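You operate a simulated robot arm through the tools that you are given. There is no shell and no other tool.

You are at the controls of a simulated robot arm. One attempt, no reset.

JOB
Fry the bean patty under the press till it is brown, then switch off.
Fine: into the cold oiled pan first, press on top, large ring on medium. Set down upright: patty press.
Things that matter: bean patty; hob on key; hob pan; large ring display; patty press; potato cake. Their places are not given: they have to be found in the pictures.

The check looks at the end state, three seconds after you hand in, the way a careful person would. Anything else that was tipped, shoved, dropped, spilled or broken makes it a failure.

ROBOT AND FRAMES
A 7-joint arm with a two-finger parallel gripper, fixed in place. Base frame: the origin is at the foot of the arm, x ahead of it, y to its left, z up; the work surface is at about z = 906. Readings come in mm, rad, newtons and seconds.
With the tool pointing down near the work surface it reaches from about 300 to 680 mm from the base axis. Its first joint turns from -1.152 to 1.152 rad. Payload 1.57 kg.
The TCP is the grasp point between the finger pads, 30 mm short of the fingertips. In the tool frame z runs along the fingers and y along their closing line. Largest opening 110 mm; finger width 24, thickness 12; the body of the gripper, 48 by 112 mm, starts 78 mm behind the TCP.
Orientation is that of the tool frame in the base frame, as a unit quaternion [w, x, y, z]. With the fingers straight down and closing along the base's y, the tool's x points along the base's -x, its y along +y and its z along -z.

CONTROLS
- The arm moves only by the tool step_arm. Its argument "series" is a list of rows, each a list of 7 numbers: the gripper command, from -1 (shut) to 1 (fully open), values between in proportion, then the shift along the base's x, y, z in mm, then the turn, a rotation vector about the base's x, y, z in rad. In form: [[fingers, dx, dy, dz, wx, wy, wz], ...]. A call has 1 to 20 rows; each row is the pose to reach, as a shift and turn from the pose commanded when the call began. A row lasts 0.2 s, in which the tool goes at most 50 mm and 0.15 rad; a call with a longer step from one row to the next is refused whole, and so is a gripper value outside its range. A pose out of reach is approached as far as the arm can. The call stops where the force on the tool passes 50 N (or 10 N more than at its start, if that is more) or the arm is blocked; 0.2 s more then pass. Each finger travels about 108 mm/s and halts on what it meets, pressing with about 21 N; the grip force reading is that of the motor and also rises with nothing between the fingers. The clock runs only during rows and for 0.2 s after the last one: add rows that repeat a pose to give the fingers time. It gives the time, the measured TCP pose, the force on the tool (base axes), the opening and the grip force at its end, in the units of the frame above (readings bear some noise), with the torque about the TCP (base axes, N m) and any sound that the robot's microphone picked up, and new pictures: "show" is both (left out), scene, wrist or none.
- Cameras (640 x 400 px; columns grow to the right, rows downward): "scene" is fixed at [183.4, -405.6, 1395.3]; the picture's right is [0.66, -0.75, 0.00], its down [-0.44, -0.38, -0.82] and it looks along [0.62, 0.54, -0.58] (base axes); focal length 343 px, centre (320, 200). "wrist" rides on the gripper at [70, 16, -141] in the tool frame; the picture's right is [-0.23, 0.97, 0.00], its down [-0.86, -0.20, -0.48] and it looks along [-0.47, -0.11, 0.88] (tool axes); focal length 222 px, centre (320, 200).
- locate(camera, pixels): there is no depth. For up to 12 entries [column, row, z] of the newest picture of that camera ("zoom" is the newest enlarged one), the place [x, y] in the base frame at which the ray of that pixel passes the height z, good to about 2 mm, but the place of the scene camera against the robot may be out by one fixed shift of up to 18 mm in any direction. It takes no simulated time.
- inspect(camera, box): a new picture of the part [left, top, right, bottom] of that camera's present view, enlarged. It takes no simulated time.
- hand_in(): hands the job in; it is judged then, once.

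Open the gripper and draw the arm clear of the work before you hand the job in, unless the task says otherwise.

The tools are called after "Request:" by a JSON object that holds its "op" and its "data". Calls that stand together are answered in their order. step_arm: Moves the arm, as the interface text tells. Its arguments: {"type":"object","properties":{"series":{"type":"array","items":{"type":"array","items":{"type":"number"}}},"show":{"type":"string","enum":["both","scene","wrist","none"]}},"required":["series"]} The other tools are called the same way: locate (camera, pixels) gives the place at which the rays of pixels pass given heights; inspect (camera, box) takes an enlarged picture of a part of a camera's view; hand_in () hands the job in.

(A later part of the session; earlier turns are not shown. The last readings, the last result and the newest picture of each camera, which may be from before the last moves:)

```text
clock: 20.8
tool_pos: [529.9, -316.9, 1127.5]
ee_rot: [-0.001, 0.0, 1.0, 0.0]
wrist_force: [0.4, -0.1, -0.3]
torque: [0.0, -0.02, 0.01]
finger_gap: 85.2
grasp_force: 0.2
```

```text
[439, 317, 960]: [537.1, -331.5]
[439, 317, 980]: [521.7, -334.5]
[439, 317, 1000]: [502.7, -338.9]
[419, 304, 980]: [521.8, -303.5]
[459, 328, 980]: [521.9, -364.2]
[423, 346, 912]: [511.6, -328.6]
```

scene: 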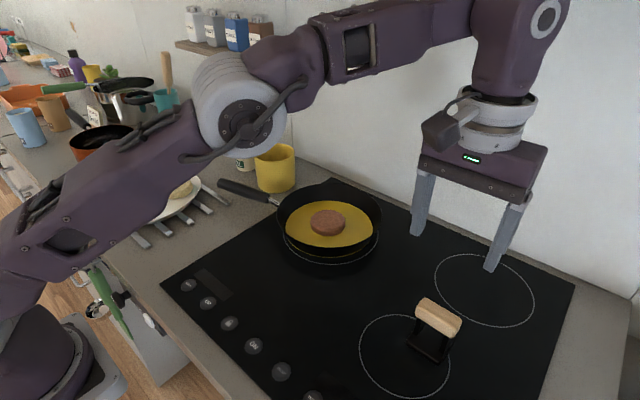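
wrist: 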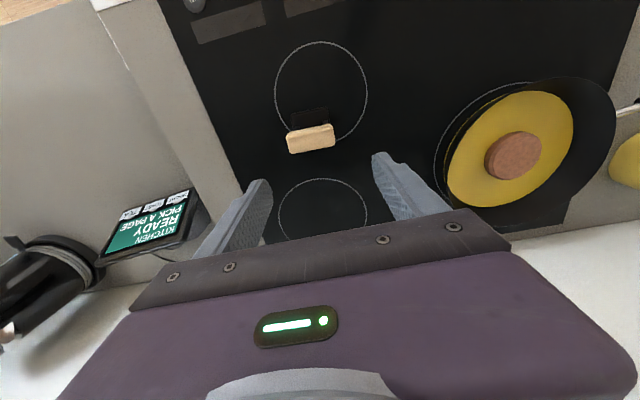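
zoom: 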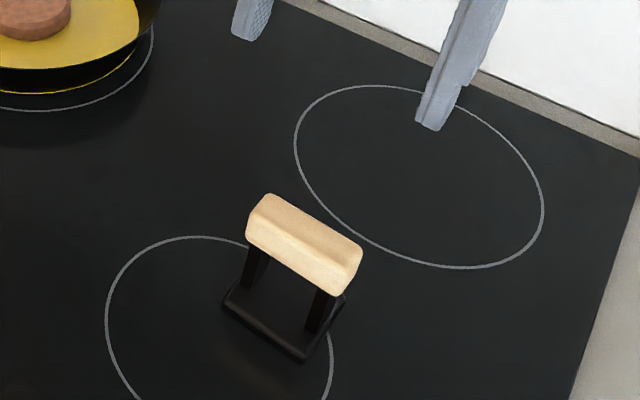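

The handle runs along y, centre near (526,-328), top at z≈970, and is about 60 mm long. I move over it lower to refine.

Request:
{"op": "step_arm", "data": {"series": [[0.55, -2, -6, -30, 0, 0, 0], [0.55, -4, -11, -70, 0, 0, 0], [0.55, -4, -11, -88, 0, 0, 0], [0.55, -4, -11, -88, 0, 0, 0]]}}

Request:
{"op": "inspect", "data": {"camera": "wrist", "box": [240, 100, 400, 220]}}

Request:
{"op": "inspect", "data": {"camera": "scene", "box": [370, 240, 520, 370]}}

```text
clock: 21.8
tool_pos: [525.8, -327.5, 1037.3]
ee_rot: [0.0, 0.0, 1.0, 0.0]
wrist_force: [-0.7, 0.8, 0.6]
torque: [0.02, 0.02, -0.02]
finger_gap: 85.4
grasp_force: 0.0
```

scene: 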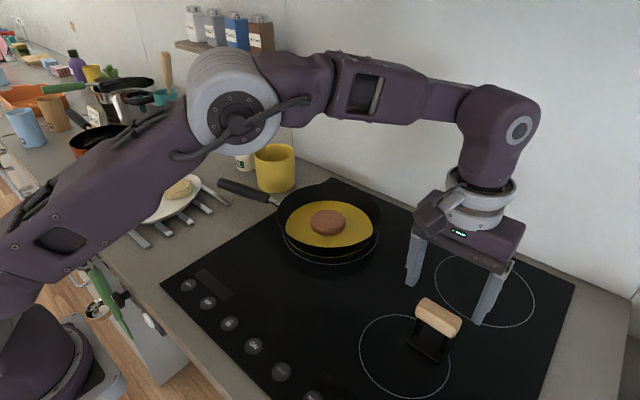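
wrist: 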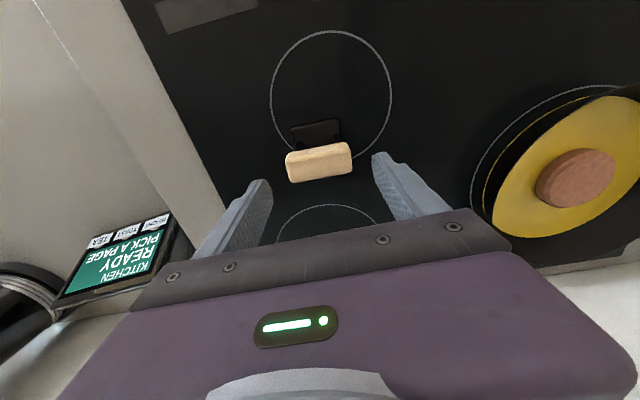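

```text
3.33 times, centred on (320, 160) of wrist
```

zoom: 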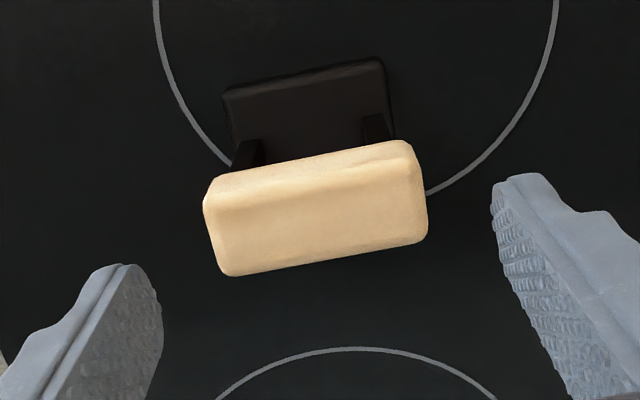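

```text
3.08 times, centred on (445, 305) of scene
```

zoom: 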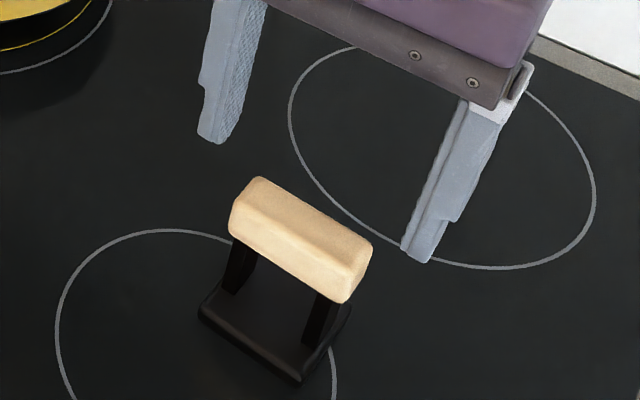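

Handle top centre at wrist ~(319.4,165). I check its position and its end points.

Request:
{"op": "locate", "data": {"camera": "wrist", "pixels": [[319.4, 165.4, 970], [319.4, 165.4, 980], [287, 169, 970], [351, 160, 970], [287.5, 180, 970], [350.5, 172, 970], [293.5, 126.5, 915], [334, 118.5, 915]]}}

```text
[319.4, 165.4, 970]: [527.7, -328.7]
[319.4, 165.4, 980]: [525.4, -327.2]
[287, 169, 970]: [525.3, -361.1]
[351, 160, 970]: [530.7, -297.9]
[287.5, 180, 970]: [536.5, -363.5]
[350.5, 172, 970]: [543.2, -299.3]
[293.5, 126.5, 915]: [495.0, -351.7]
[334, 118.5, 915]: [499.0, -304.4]
```

Handle centre (527.5,-328.5), turned -0.08 rad. I align and descend to z≈960, around the handle ends.

Request:
{"op": "step_arm", "data": {"series": [[0.55, 2, -1, 0, 0, 0, -0.08], [0.55, 2, -1, -30, 0, 0, -0.08], [0.55, 2, -1, -55, 0, 0, -0.08], [0.55, 2, -1, -70, 0, 0, -0.08], [0.55, 2, -1, -76, 0, 0, -0.08], [0.55, 2, -1, -76, 0, 0, -0.08]]}}

Request:
{"op": "inspect", "data": {"camera": "wrist", "box": [240, 110, 400, 230]}}

Request:
{"op": "inspect", "data": {"camera": "scene", "box": [370, 240, 520, 370]}}

```text
clock: 23.2
tool_pos: [528.9, -329.8, 963.5]
ee_rot: [0.0, 0.04, 0.999, 0.0]
wrist_force: [-0.5, -0.5, 0.5]
torque: [0.02, -0.02, 0.02]
finger_gap: 85.4
grasp_force: 0.0
```

scene: 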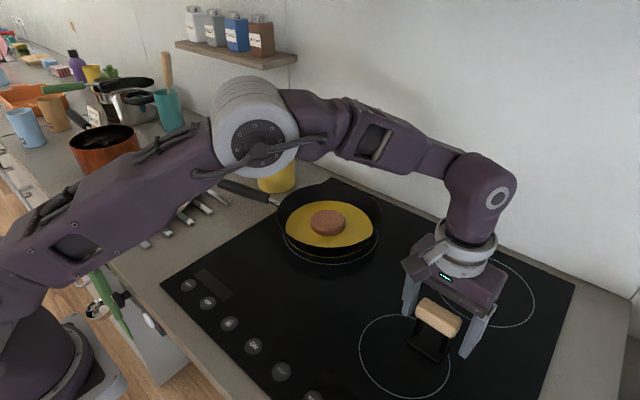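
wrist: 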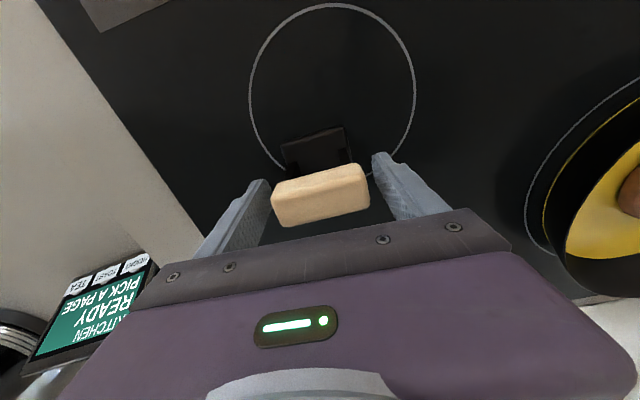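

```text
3.33 times, centred on (320, 170) of wrist
```

zoom: 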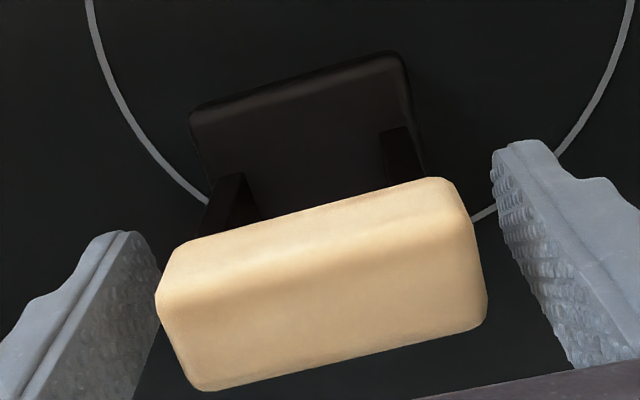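

```text
3.08 times, centred on (445, 305) of scene
```

zoom: 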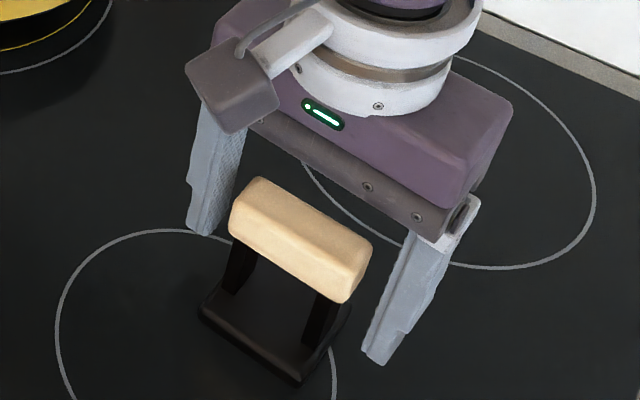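

The fingers straddle the handle ends evenly. I close on it.

Request:
{"op": "step_arm", "data": {"series": [[0.3, 0, 0, -3, 0, 0, 0], [0.0, 0, 0, -3, 0, 0, 0], [0.0, 0, 0, -3, 0, 0, 0], [0.0, 0, 0, -3, 0, 0, 0]]}}

Request:
{"op": "inspect", "data": {"camera": "scene", "box": [370, 240, 520, 370]}}

```text
clock: 24.2
tool_pos: [528.5, -330.2, 961.0]
ee_rot: [0.0, 0.04, 0.999, 0.0]
wrist_force: [1.5, 1.6, 1.1]
torque: [0.06, 0.06, -0.02]
finger_gap: 62.6
grasp_force: 20.9
```

scene: 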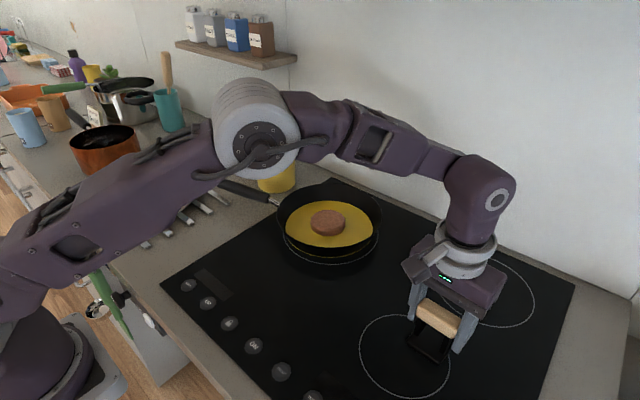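
wrist: 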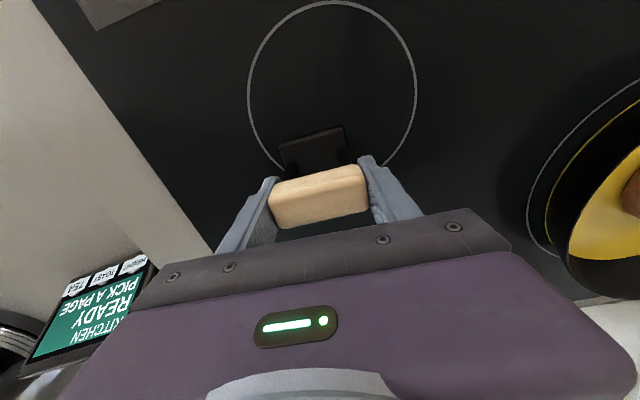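

```text
3.08 times, centred on (445, 305) of scene
```

zoom: 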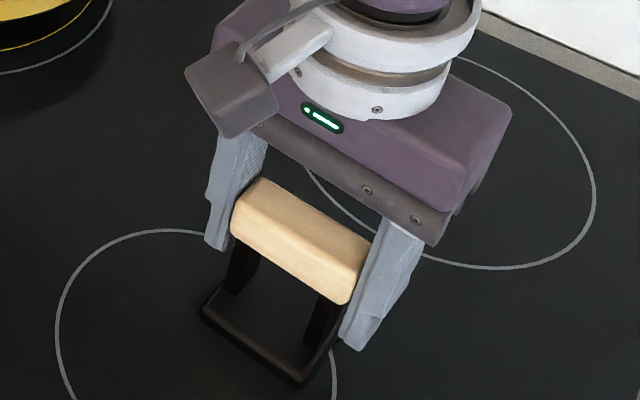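

Gripped the handle at 62.6 mm with 20.9 N. I lift slowly and check the weight.

Request:
{"op": "step_arm", "data": {"series": [[0.0, 0, 0, 5, 0, 0, 0], [0.0, 0, 0, 15, 0, 0, 0], [0.0, 0, 0, 45, 0, 0, 0], [0.0, 0, 0, 90, 0, 0, 0], [0.0, 0, 0, 135, 0, 0, 0], [0.0, 0, 0, 135, 0, 0, 0]]}}

Request:
{"op": "inspect", "data": {"camera": "scene", "box": [370, 190, 520, 330]}}

Request:
{"op": "inspect", "data": {"camera": "wrist", "box": [240, 110, 400, 230]}}

```text
clock: 25.6
tool_pos: [528.7, -330.4, 1095.4]
ee_rot: [0.0, 0.04, 0.999, 0.0]
wrist_force: [-0.3, 0.5, -3.9]
torque: [-0.01, -0.01, 0.01]
finger_gap: 61.9
grasp_force: 21.3
```

scene: 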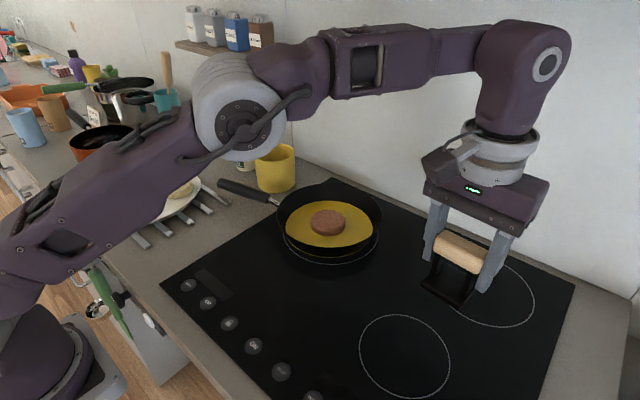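
wrist: 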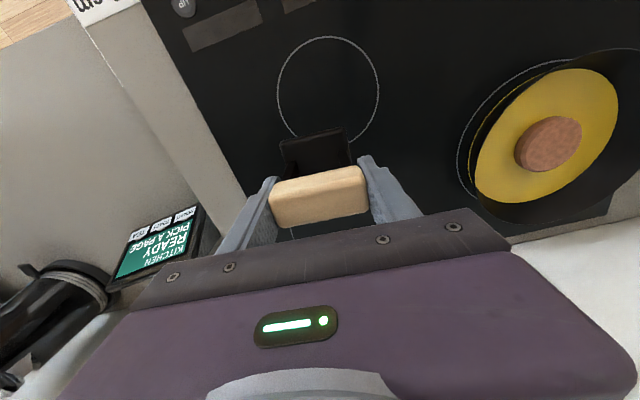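

```text
2.86 times, centred on (445, 260) of scene
```

zoom: 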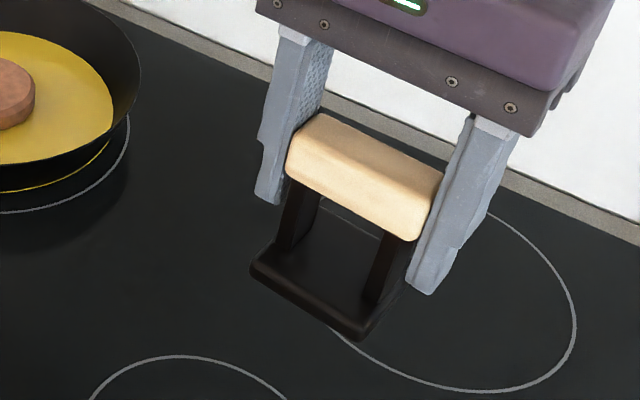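

```text
3.33 times, centred on (320, 170) of wrist
```

zoom: 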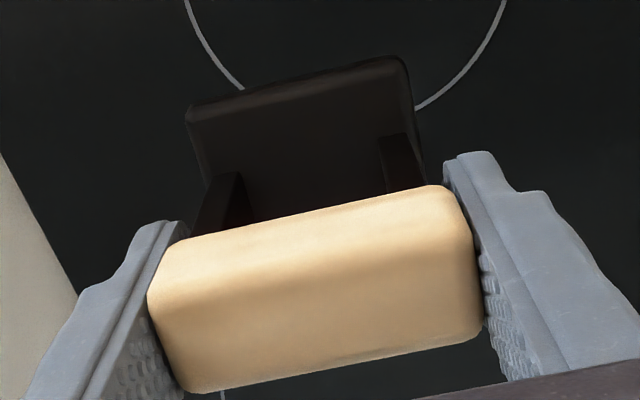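

The press hangs level (~0.4 kg). I carry it over the patty at (632,-24), staying high.

Request:
{"op": "step_arm", "data": {"series": [[0.0, 10, 30, 20, 0, 0, 0.01], [0.0, 24, 70, 20, 0, 0, 0.02], [0.0, 38, 112, 20, 0, 0, 0.03], [0.0, 52, 154, 20, 0, 0, 0.04], [0.0, 66, 196, 20, 0, 0, 0.05], [0.0, 80, 238, 20, 0, 0, 0.06], [0.0, 94, 278, 20, 0, 0, 0.07], [0.0, 104, 306, 20, 0, 0, 0.08], [0.0, 104, 306, 20, 0, 0, 0.08]]}}

Request:
{"op": "inspect", "data": {"camera": "wrist", "box": [200, 70, 440, 230]}}

Request:
{"op": "inspect", "data": {"camera": "scene", "box": [250, 120, 410, 280]}}

```text
clock: 27.6
tool_pos: [631.6, -23.1, 1118.4]
ee_rot: [0.0, 0.001, 1.0, 0.0]
wrist_force: [0.5, -0.9, -3.9]
torque: [-0.01, -0.04, -0.01]
finger_gap: 62.0
grasp_force: 21.3
```

scene: 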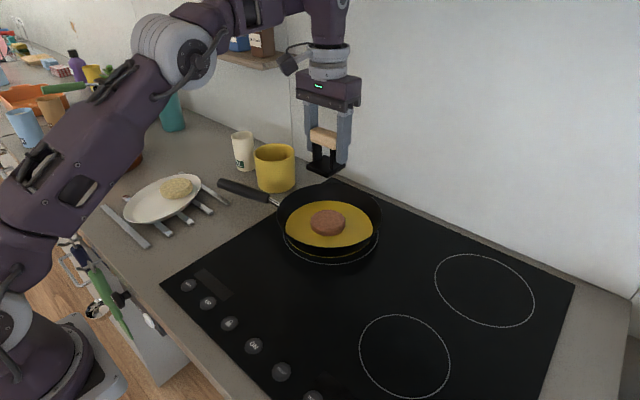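
wrist: 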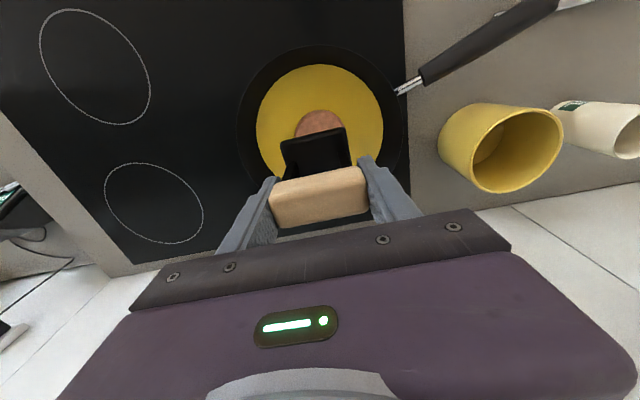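

```text
2.50 times, centred on (320, 150) of wrist
```

zoom: 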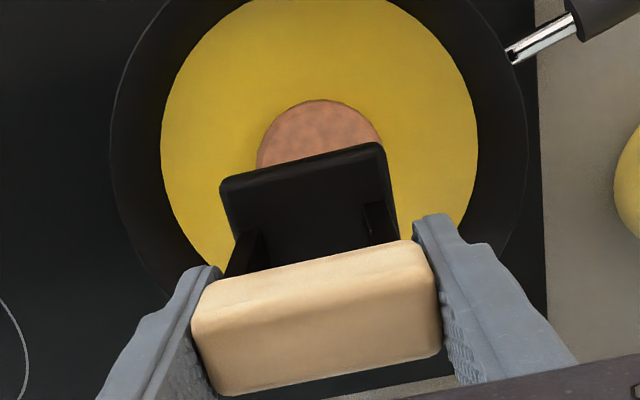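

```text
2.50 times, centred on (330, 200) of scene
```

zoom: 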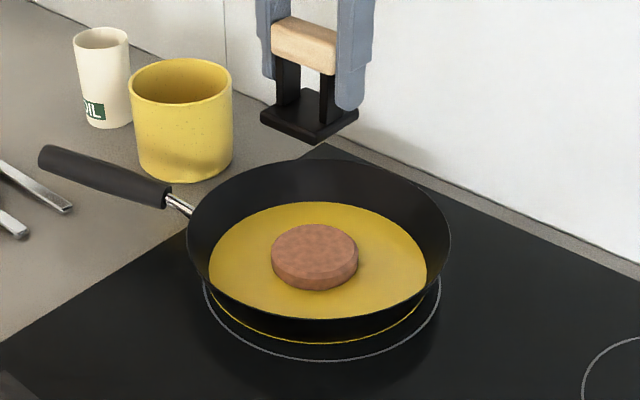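

Press is over the patty. I descend to TCP z≈998 and check alignment before contact.

Request:
{"op": "step_arm", "data": {"series": [[0.0, 0, 0, -40, 0, 0, 0], [0.0, 0, 0, -80, 0, 0, 0], [0.0, 0, 0, -105, 0, 0, 0], [0.0, 0, 0, -120, 0, 0, 0], [0.0, 0, 0, -120, 0, 0, 0]]}}

Request:
{"op": "inspect", "data": {"camera": "scene", "box": [250, 150, 410, 280]}}

Request:
{"op": "inspect", "data": {"camera": "wrist", "box": [200, 70, 440, 230]}}

```text
clock: 28.8
tool_pos: [633.9, -23.2, 995.3]
ee_rot: [0.0, 0.0, 1.0, 0.0]
wrist_force: [0.3, 1.2, -4.5]
torque: [-0.04, 0.0, -0.02]
finger_gap: 61.9
grasp_force: 20.5
```

scene: 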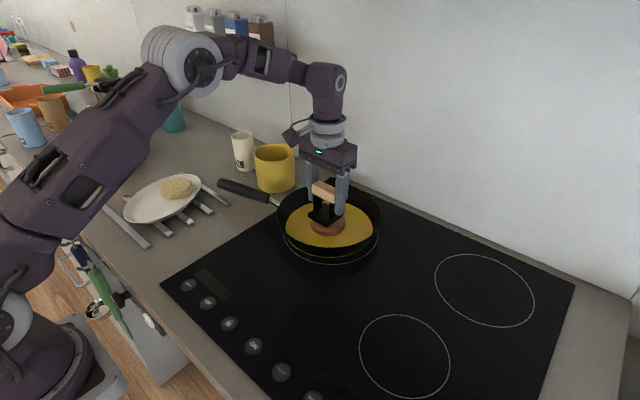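
wrist: 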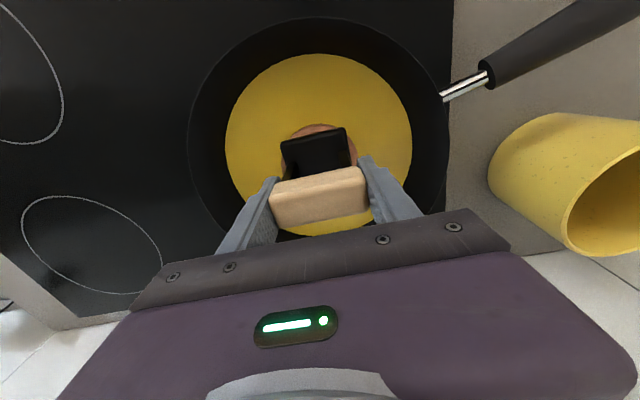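

```text
3.08 times, centred on (330, 215) of scene
```

zoom: 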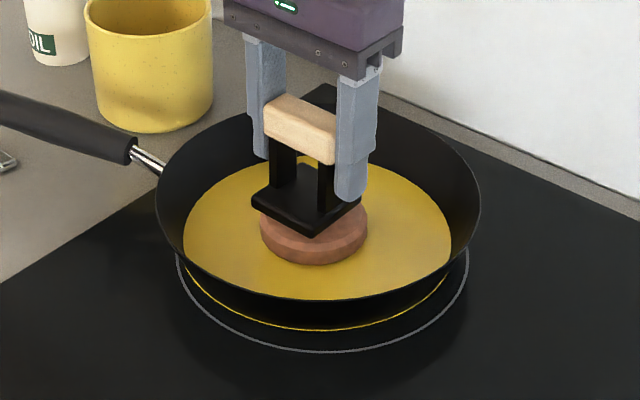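

```text
2.50 times, centred on (320, 150) of wrist
```

zoom: 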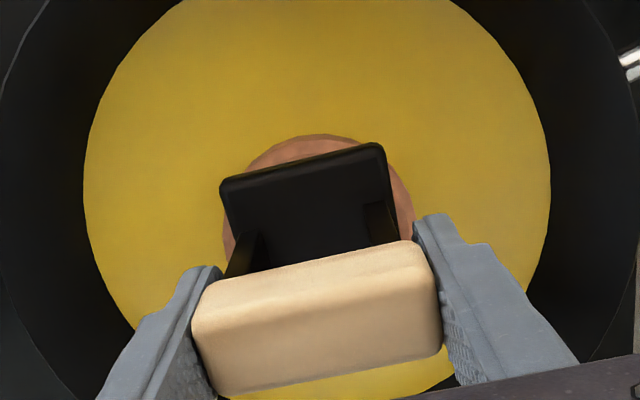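

Alignment looks good. I lower in small steps until the force shows the press resting on the patty.

Request:
{"op": "step_arm", "data": {"series": [[0.0, 0, 1, -4, 0, 0, 0], [0.0, 0, 1, -8, 0, 0, 0], [0.0, 0, 1, -8, 0, 0, 0]], "show": "none"}}

Request:
{"op": "step_arm", "data": {"series": [[0.0, 0, 0, -2, 0, 0, 0], [0.0, 0, 0, -4, 0, 0, 0], [0.0, 0, 0, -4, 0, 0, 0]], "show": "scene"}}

Request:
{"op": "inspect", "data": {"camera": "scene", "box": [250, 150, 410, 280]}}

```text
clock: 29.6
tool_pos: [633.5, -21.7, 988.7]
ee_rot: [0.0, 0.0, 1.0, 0.001]
wrist_force: [0.3, -0.3, -3.8]
torque: [-0.03, 0.01, -0.02]
finger_gap: 61.8
grasp_force: 20.7
```

```text
clock: 30.4
tool_pos: [632.3, -23.4, 985.8]
ee_rot: [0.001, 0.0, 1.0, 0.001]
wrist_force: [-1.3, 1.5, 15.8]
torque: [0.06, 0.22, 0.06]
finger_gap: 62.0
grasp_force: 21.0
```

scene: 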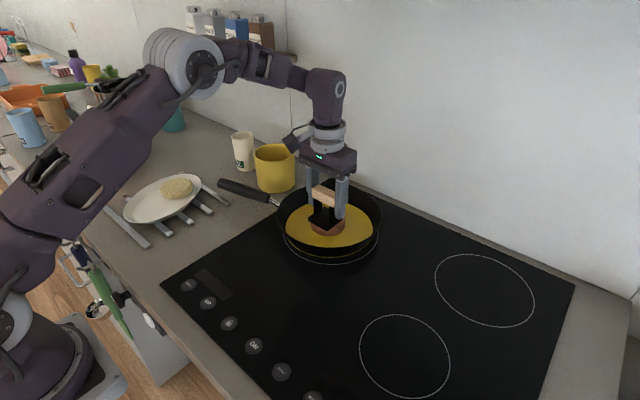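

```text
3.08 times, centred on (330, 215) of scene
```

zoom: 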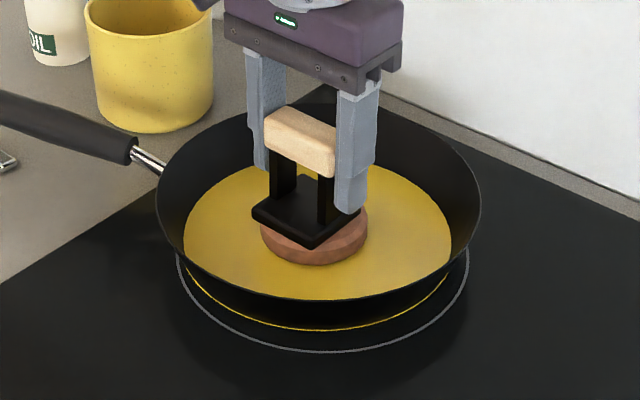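

The press rests on the patty (~20 N contact). I ease off 2 mm, open, and rise clear.

Request:
{"op": "step_arm", "data": {"series": [[0.0, 0, 0, 2, 0, 0, 0], [0.3, 0, 0, 2, 0, 0, 0], [0.5, 0, 0, 2, 0, 0, 0], [0.5, 0, 0, 2, 0, 0, 0]], "show": "scene"}}

Request:
{"op": "inspect", "data": {"camera": "scene", "box": [250, 150, 410, 280]}}

```text
clock: 31.4
tool_pos: [632.7, -23.3, 986.0]
ee_rot: [0.0, 0.0, 1.0, 0.0]
wrist_force: [0.2, -0.4, -1.0]
torque: [0.01, 0.0, 0.02]
finger_gap: 82.4
grasp_force: 0.0
```

scene: 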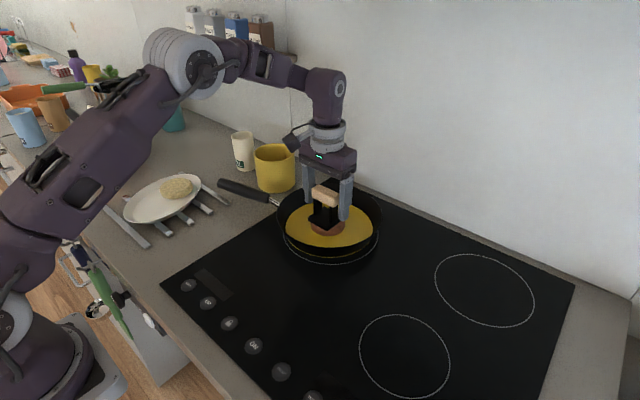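

```text
3.08 times, centred on (330, 215) of scene
```

zoom: 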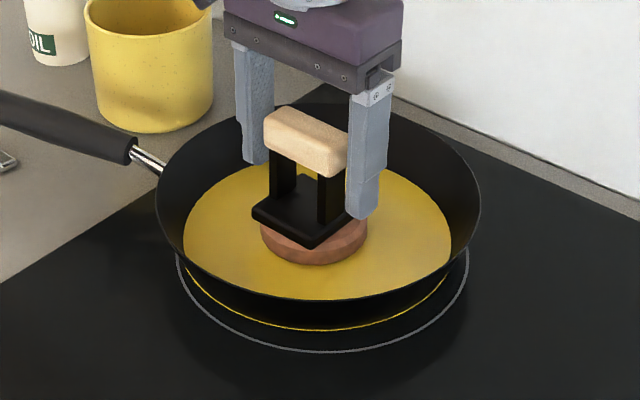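

The press stands upright on the patty. I rise and travel to above the ON key (338,-121), closing the fingers on the way.

Request:
{"op": "step_arm", "data": {"series": [[0.5, 0, 0, 45, 0, 0, 0], [0.5, 0, 0, 90, 0, 0, 0], [0.5, 0, 0, 120, 0, 0, 0], [0.0, -45, -14, 120, 0, 0, 0], [-1, -90, -28, 120, 0, 0, 0], [-1, -135, -42, 120, 0, 0, 0], [-1, -180, -56, 120, 0, 0, 0], [-1, -225, -70, 120, 0, 0, 0], [-1, -265, -84, 110, 0, 0, 0], [-1, -295, -98, 90, 0, 0, 0], [-1, -295, -98, 60, 0, 0, 0], [-1, -295, -98, 60, 0, 0, 0]]}}

Request:
{"op": "inspect", "data": {"camera": "scene", "box": [250, 150, 410, 280]}}

Request:
{"op": "inspect", "data": {"camera": "wrist", "box": [160, 60, 480, 240]}}

```text
clock: 34.0
tool_pos: [338.7, -121.3, 1046.3]
ee_rot: [0.0, 0.0, 1.0, 0.0]
wrist_force: [0.7, 0.6, -0.8]
torque: [-0.02, -0.01, 0.02]
finger_gap: 0.3
grasp_force: 20.8
```

scene: 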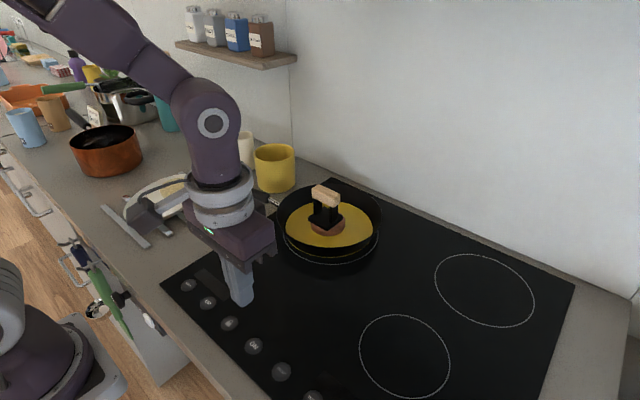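
wrist: 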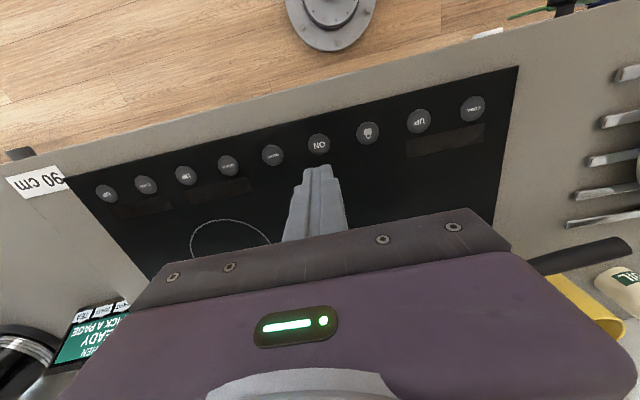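

```text
3.08 times, centred on (330, 215) of scene
```

zoom: 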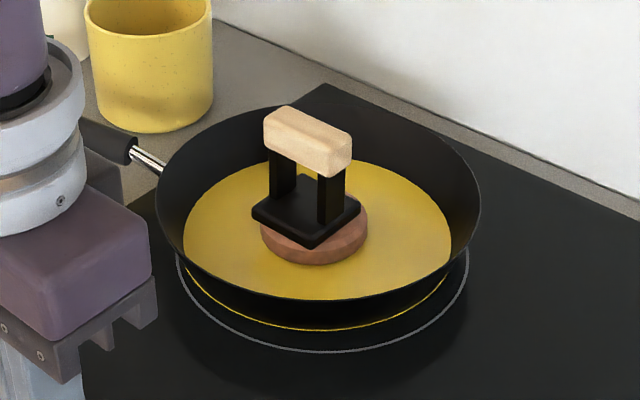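

```text
2.00 times, centred on (320, 150) of wrist
```

zoom: 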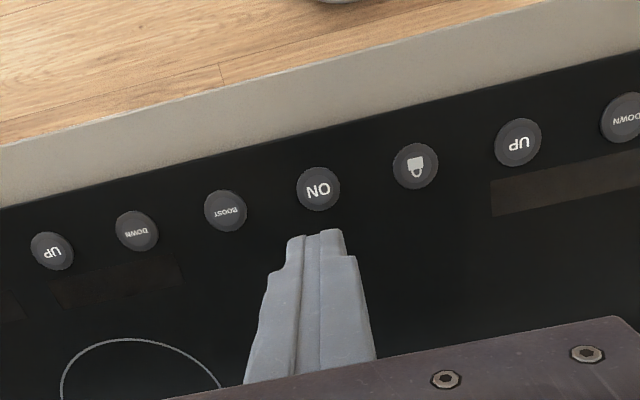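

I measure the keys and display positions from this closer view.

Request:
{"op": "locate", "data": {"camera": "wrist", "pixels": [[319, 144, 912], [367.5, 132.5, 912], [419, 120.5, 912], [472.5, 109, 912], [446, 138, 910], [309, 145, 912], [329, 143, 912]]}}

```text
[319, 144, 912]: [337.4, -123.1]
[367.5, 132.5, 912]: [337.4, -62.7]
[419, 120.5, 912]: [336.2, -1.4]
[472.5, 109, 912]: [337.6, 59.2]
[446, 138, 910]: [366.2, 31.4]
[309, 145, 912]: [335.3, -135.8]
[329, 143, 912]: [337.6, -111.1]
```

ON key is right below at (337.5,-122). I descend to TCP z≈950, then touch gently.

Request:
{"op": "step_arm", "data": {"series": [[-1, -1, -1, -40, 0, 0, 0], [-1, -1, -1, -80, 0, 0, 0], [-1, -1, -1, -96, 0, 0, 0], [-1, -1, -1, -96, 0, 0, 0]], "show": "none"}}

Request:
{"op": "step_arm", "data": {"series": [[-1, 0, 0, -3, 0, 0, 0], [-1, 0, 0, -5, 0, 0, 0], [-1, 0, 0, -5, 0, 0, 0]], "show": "scene"}}

Request:
{"op": "inspect", "data": {"camera": "scene", "box": [160, 250, 340, 400]}}

```text
clock: 35.0
tool_pos: [337.8, -122.6, 950.7]
ee_rot: [0.0, 0.001, 1.0, -0.001]
wrist_force: [0.0, 0.4, 0.1]
torque: [0.01, -0.03, 0.01]
finger_gap: 0.2
grasp_force: 21.1
```

```text
clock: 35.8
tool_pos: [336.7, -123.1, 946.8]
ee_rot: [-0.001, 0.001, 1.0, 0.0]
wrist_force: [0.5, 0.3, 0.1]
torque: [0.01, 0.0, -0.01]
finger_gap: 0.0
grasp_force: 21.2
```

scene: 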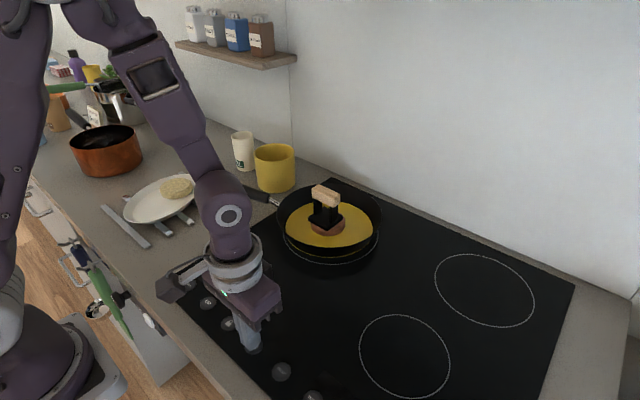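

```text
2.67 times, centred on (250, 325) of scene
```

zoom: 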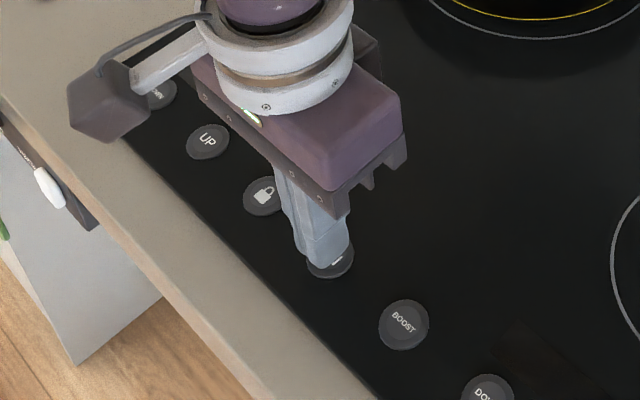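

No contact at z 946 yet. I continue down a few millimetres in small steps.

Request:
{"op": "step_arm", "data": {"series": [[-1, 0, 0, -2, 0, 0, 0], [-1, 0, 0, -4, 0, 0, 0], [-1, 0, 0, -4, 0, 0, 0]], "show": "none"}}

```text
clock: 36.6
tool_pos: [337.0, -121.5, 942.2]
ee_rot: [0.001, 0.001, 1.0, 0.0]
wrist_force: [-0.5, 0.3, -0.2]
torque: [0.0, 0.0, 0.01]
finger_gap: 0.2
grasp_force: 20.7
```

Request:
{"op": "step_arm", "data": {"series": [[-1, 0, 0, -1.5, 0, 0, 0], [-1, 0, 0, -3, 0, 0, 0], [-1, 0, 0, -3, 0, 0, 0]], "show": "wrist"}}

```text
clock: 37.4
tool_pos: [336.3, -123.2, 938.0]
ee_rot: [0.0, 0.001, 1.0, 0.0]
wrist_force: [-0.2, -0.4, 1.4]
torque: [-0.02, -0.02, 0.02]
finger_gap: 0.1
grasp_force: 21.1
```

wrist: 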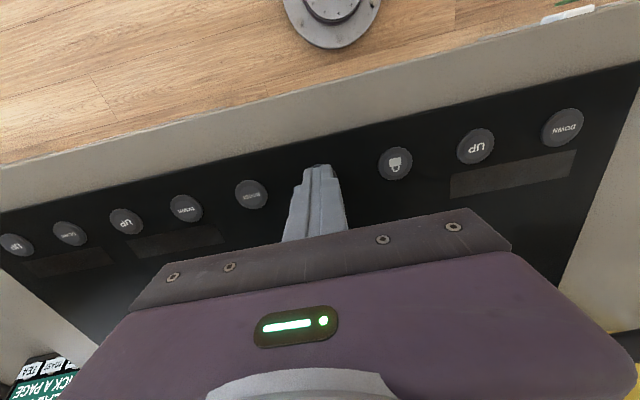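

Light contact (1.4 N) at z 938. I press 2 mm further, hold briefly, then release and look.

Request:
{"op": "step_arm", "data": {"series": [[-1, 0, 0, -2, 0, 0, 0], [-1, 0, 0, -2, 0, 0, 0]], "show": "wrist"}}

Request:
{"op": "inspect", "data": {"camera": "wrist", "box": [160, 60, 640, 280]}}

```text
clock: 38.0
tool_pos: [336.9, -122.0, 936.3]
ee_rot: [0.0, 0.001, 1.0, 0.0]
wrist_force: [-0.5, -1.2, 2.7]
torque: [-0.06, -0.03, -0.06]
finger_gap: 0.0
grasp_force: 21.1
```

wrist: 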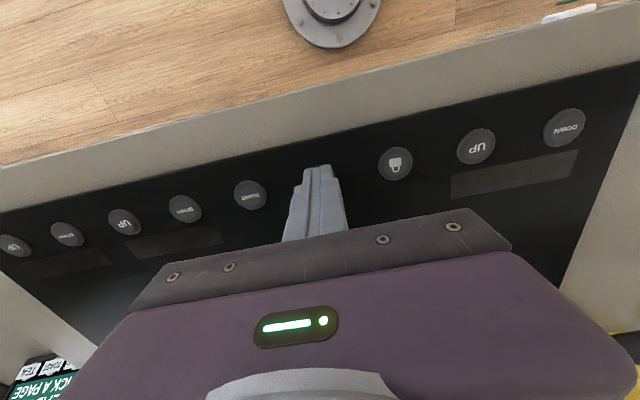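

```text
1.33 times, centred on (400, 170) of wrist
```

zoom: 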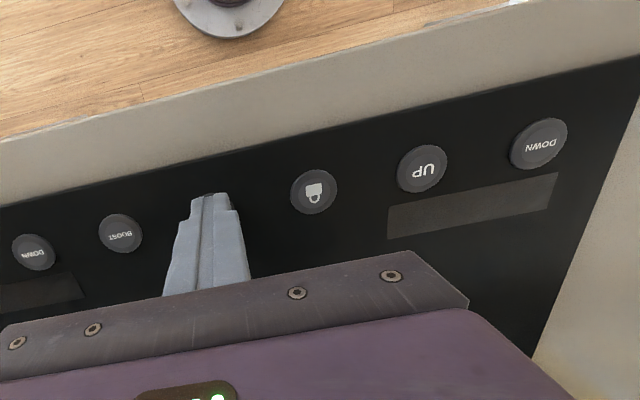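

Key is springy (2.7 N) with nothing lit yet. I press a little deeper.

Request:
{"op": "step_arm", "data": {"series": [[-1, 0, 0, -2, 0, 0, 0], [-1, 0, 0, -2, 0, 0, 0], [-1, 0, 0, -2, 0, 0, 0]], "show": "wrist"}}

Request:
{"op": "inspect", "data": {"camera": "wrist", "box": [160, 60, 640, 280]}}

```text
clock: 38.4
tool_pos: [338.2, -121.6, 936.3]
ee_rot: [0.002, 0.0, 1.0, 0.0]
wrist_force: [-3.8, 2.3, 15.1]
torque: [0.1, 0.26, -0.02]
finger_gap: 0.1
grasp_force: 20.6
stopped in row 2: the force on the tool passed its limit at 69 N (the readings are from after the stop); the commanded pose is now the measured one
```

wrist: 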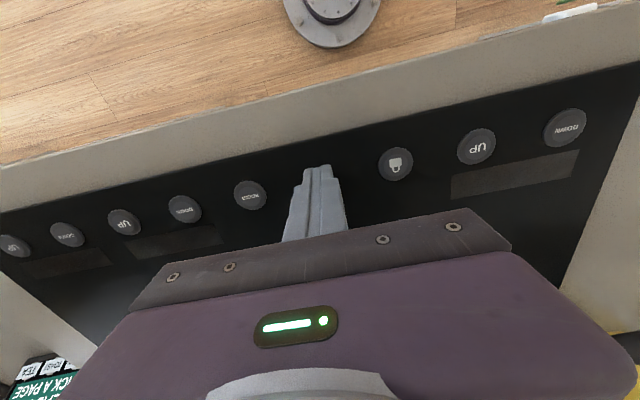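

```text
1.33 times, centred on (400, 170) of wrist
```

zoom: 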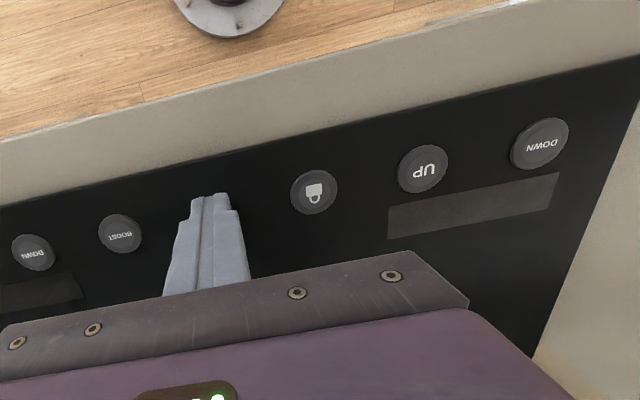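

The key bottomed out. I lift off and look at the displays.

Request:
{"op": "step_arm", "data": {"series": [[-1, 0, 0, 10, 0, 0, 0], [-1, 0, 0, 25, 0, 0, 0], [-1, 0, 0, 25, 0, 0, 0]]}}

Request:
{"op": "inspect", "data": {"camera": "wrist", "box": [160, 60, 640, 280]}}

Request:
{"op": "inspect", "data": {"camera": "scene", "box": [160, 250, 340, 400]}}

```text
clock: 39.2
tool_pos: [336.8, -122.5, 961.4]
ee_rot: [0.003, 0.0, 1.0, -0.001]
wrist_force: [0.2, 0.6, 0.5]
torque: [0.01, 0.06, -0.01]
finger_gap: 0.1
grasp_force: 21.1
```

scene: 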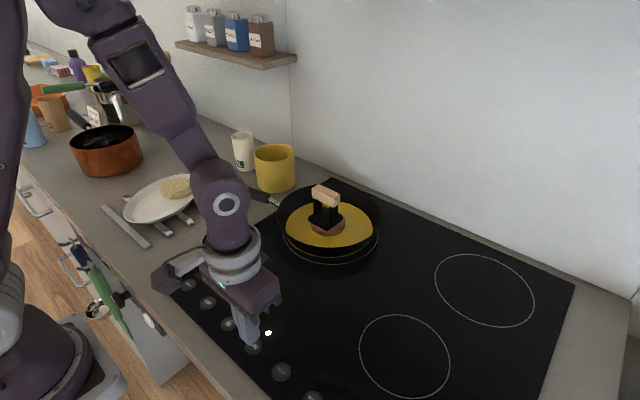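
wrist: 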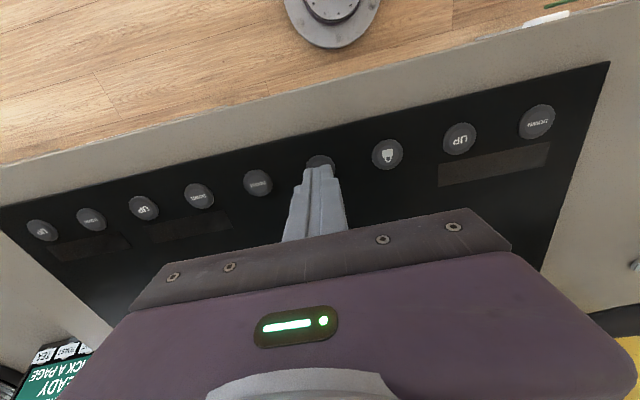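

```text
1.33 times, centred on (400, 170) of wrist
```

zoom: 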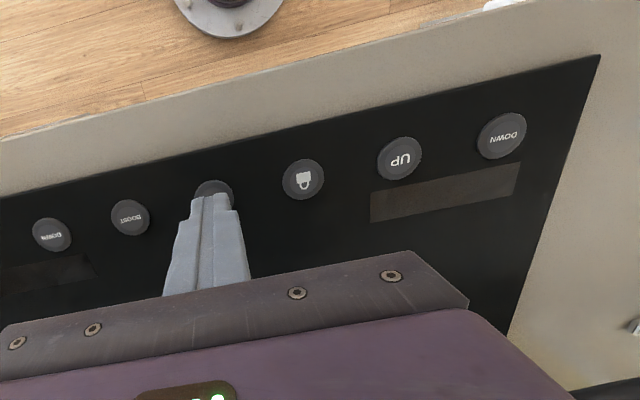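

```text
2.67 times, centred on (250, 325) of scene
```

zoom: 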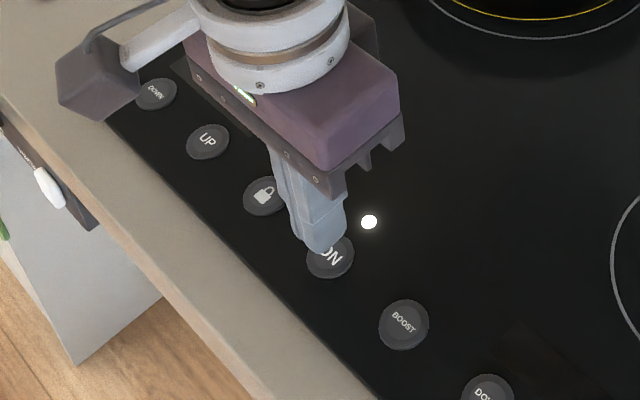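

A white light is now lit beside ON (zoom 369,222), so the hob is on. I move over the large ring's UP key at (336.5,-0.5) and look at the display first.

Request:
{"op": "step_arm", "data": {"series": [[-1, 0, 40, 15, 0, 0, 0], [-1, 0, 80, 15, 0, 0, 0], [-1, 0, 122, 15, 0, 0, 0], [-1, 0, 122, 15, 0, 0, 0]]}}

Request:
{"op": "inspect", "data": {"camera": "wrist", "box": [160, 60, 480, 240]}}

Request:
{"op": "locate", "data": {"camera": "wrist", "pixels": [[320, 158, 910]]}}

```text
clock: 40.2
tool_pos: [336.2, -0.1, 974.9]
ee_rot: [0.002, 0.0, 1.0, -0.001]
wrist_force: [-0.2, 0.0, 1.0]
torque: [-0.01, 0.02, -0.01]
finger_gap: 0.2
grasp_force: 21.2
```

scene: 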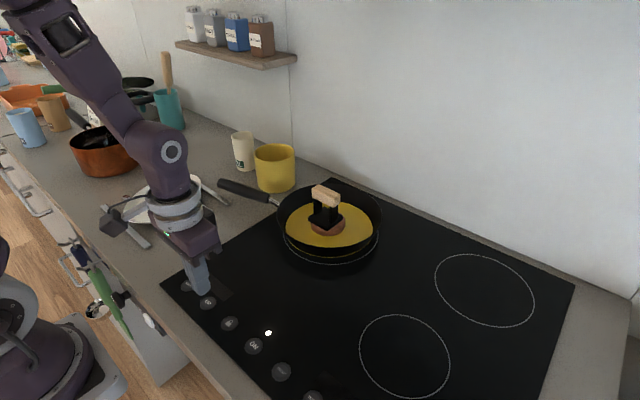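
wrist: 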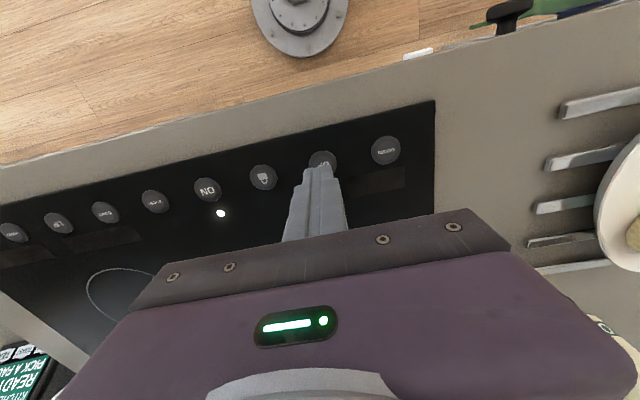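

```text
2.00 times, centred on (320, 150) of wrist
```

zoom: 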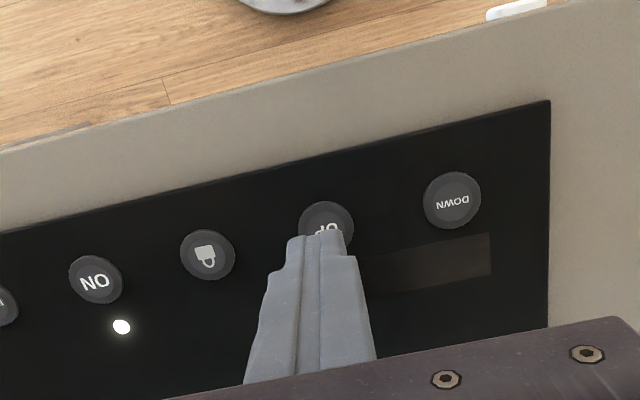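

```text
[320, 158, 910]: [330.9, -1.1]
```

Display for the large ring (zoom ~ (430,265)) is still blank. I lower onto UP.

Request:
{"op": "step_arm", "data": {"series": [[-1, 1, 0, -20, 0, 0, 0], [-1, 1, 0, -33, 0, 0, 0], [-1, 1, 0, -37, 0, 0, 0], [-1, 1, 0, -37, 0, 0, 0]], "show": "none"}}

Request:
{"op": "step_arm", "data": {"series": [[-1, 0, 0, -2, 0, 0, 0], [-1, 0, 0, -2, 0, 0, 0]], "show": "wrist"}}

Request:
{"op": "inspect", "data": {"camera": "wrist", "box": [160, 60, 480, 240]}}

```text
clock: 41.2
tool_pos: [337.4, 0.3, 939.2]
ee_rot: [0.002, -0.001, 1.0, -0.001]
wrist_force: [0.1, -0.2, -0.6]
torque: [0.02, 0.01, 0.02]
finger_gap: 0.2
grasp_force: 21.4
```

```text
clock: 41.8
tool_pos: [338.2, 0.1, 937.3]
ee_rot: [0.002, 0.0, 1.0, -0.001]
wrist_force: [-0.4, 0.1, 0.7]
torque: [0.0, 0.02, -0.02]
finger_gap: 0.1
grasp_force: 20.9
```

wrist: 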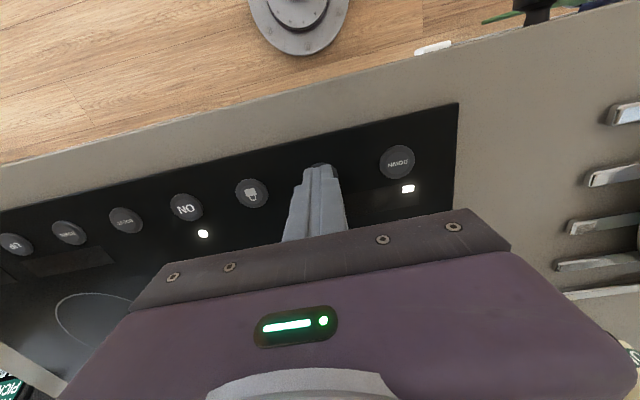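

```text
2.00 times, centred on (320, 150) of wrist
```

zoom: 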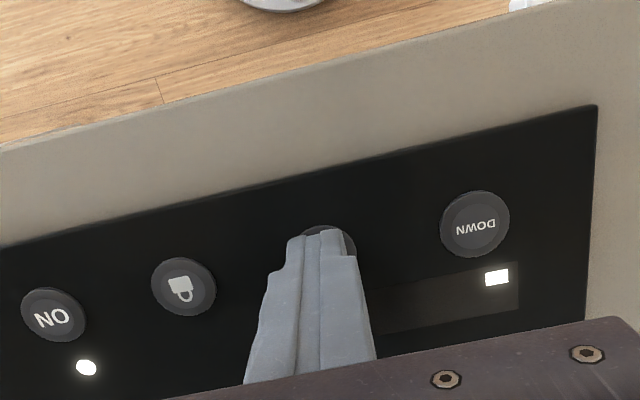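

One bar lit on the large ring display (zoom ~ (497,277)). I release, then press UP again to see how the scale grows.

Request:
{"op": "step_arm", "data": {"series": [[-1, 0, 0, 5, 0, 0, 0], [-1, 0, 0, 8, 0, 0, 0], [-1, 0, 0, 8, 0, 0, 0]], "show": "wrist"}}

Request:
{"op": "inspect", "data": {"camera": "wrist", "box": [320, 120, 480, 240]}}

Request:
{"op": "step_arm", "data": {"series": [[-1, 0, 0, -5, 0, 0, 0], [-1, 0, 0, -8, 0, 0, 0], [-1, 0, 0, -8, 0, 0, 0]], "show": "wrist"}}

Request:
{"op": "inspect", "data": {"camera": "wrist", "box": [320, 120, 480, 240]}}

```text
clock: 42.6
tool_pos: [337.7, -0.6, 944.8]
ee_rot: [0.002, 0.0, 1.0, -0.001]
wrist_force: [-0.2, -0.4, 0.3]
torque: [0.04, 0.06, 0.0]
finger_gap: 0.0
grasp_force: 20.8
```

wrist: 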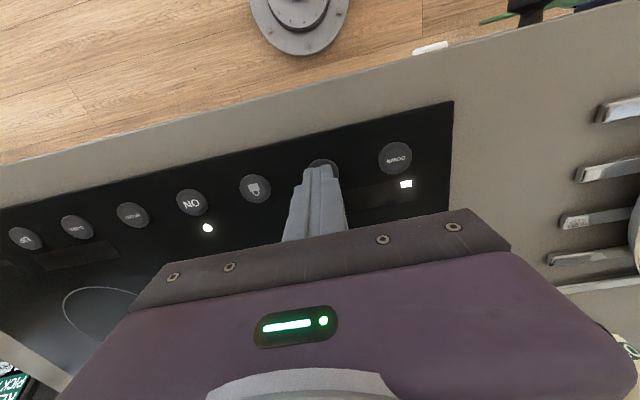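

```text
3.33 times, centred on (400, 180) of wrist
```

zoom: 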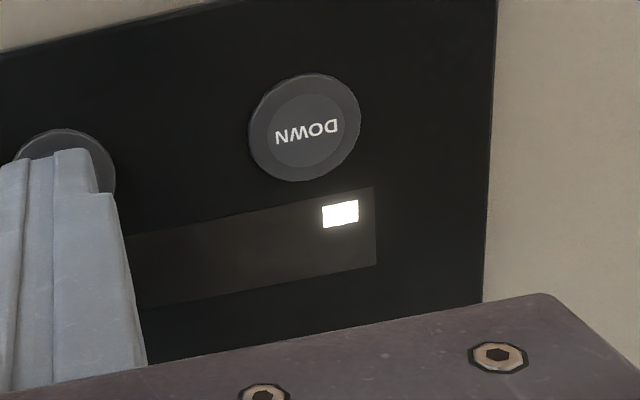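

```text
clock: 43.4
tool_pos: [338.1, -0.1, 936.7]
ee_rot: [0.001, 0.0, 1.0, -0.001]
wrist_force: [0.0, 0.0, 1.9]
torque: [-0.01, -0.01, -0.02]
finger_gap: 0.0
grasp_force: 20.5
```

wrist: 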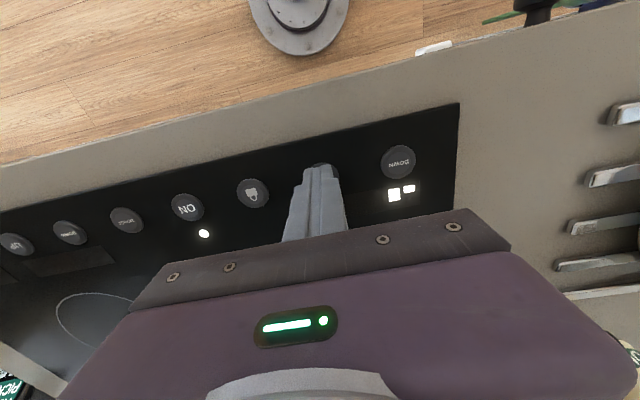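

```text
3.33 times, centred on (400, 180) of wrist
```

zoom: 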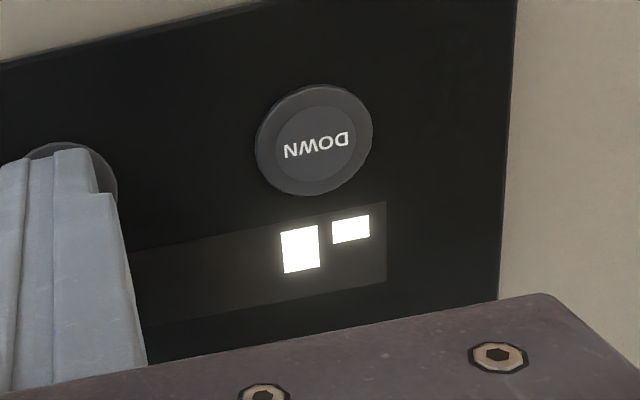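

Two bars, the second taller than the first. The display seems to have room for a taller third one, so I check the top of the scale with another quick press.

Request:
{"op": "step_arm", "data": {"series": [[-1, 0, 0, 7, 0, 0, 0], [-1, 0, 0, 7, 0, 0, 0], [-1, 0, 0, 0, 0, 0, 0], [-1, 0, 0, 0, 0, 0, 0]], "show": "wrist"}}

Request:
{"op": "inspect", "data": {"camera": "wrist", "box": [320, 120, 480, 240]}}

```text
clock: 44.4
tool_pos: [337.5, -0.2, 936.5]
ee_rot: [0.001, 0.0, 1.0, -0.001]
wrist_force: [-0.5, 0.1, 0.7]
torque: [0.0, -0.01, 0.01]
finger_gap: 0.0
grasp_force: 20.8
```

wrist: 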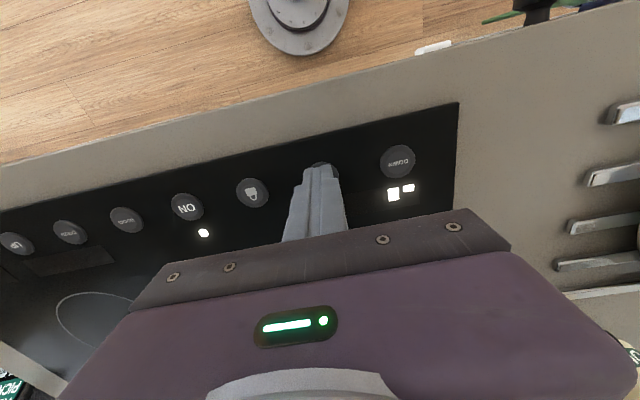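

```text
3.33 times, centred on (400, 180) of wrist
```

zoom: 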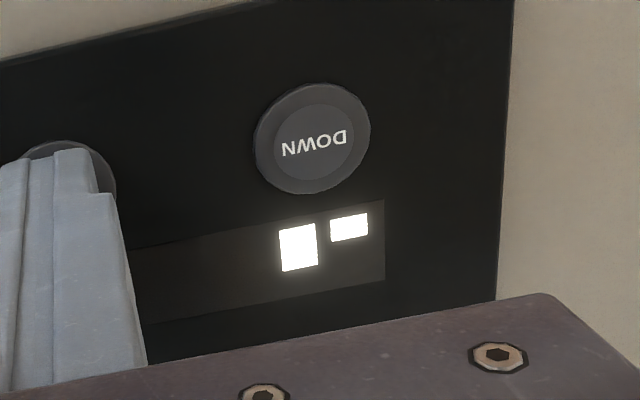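

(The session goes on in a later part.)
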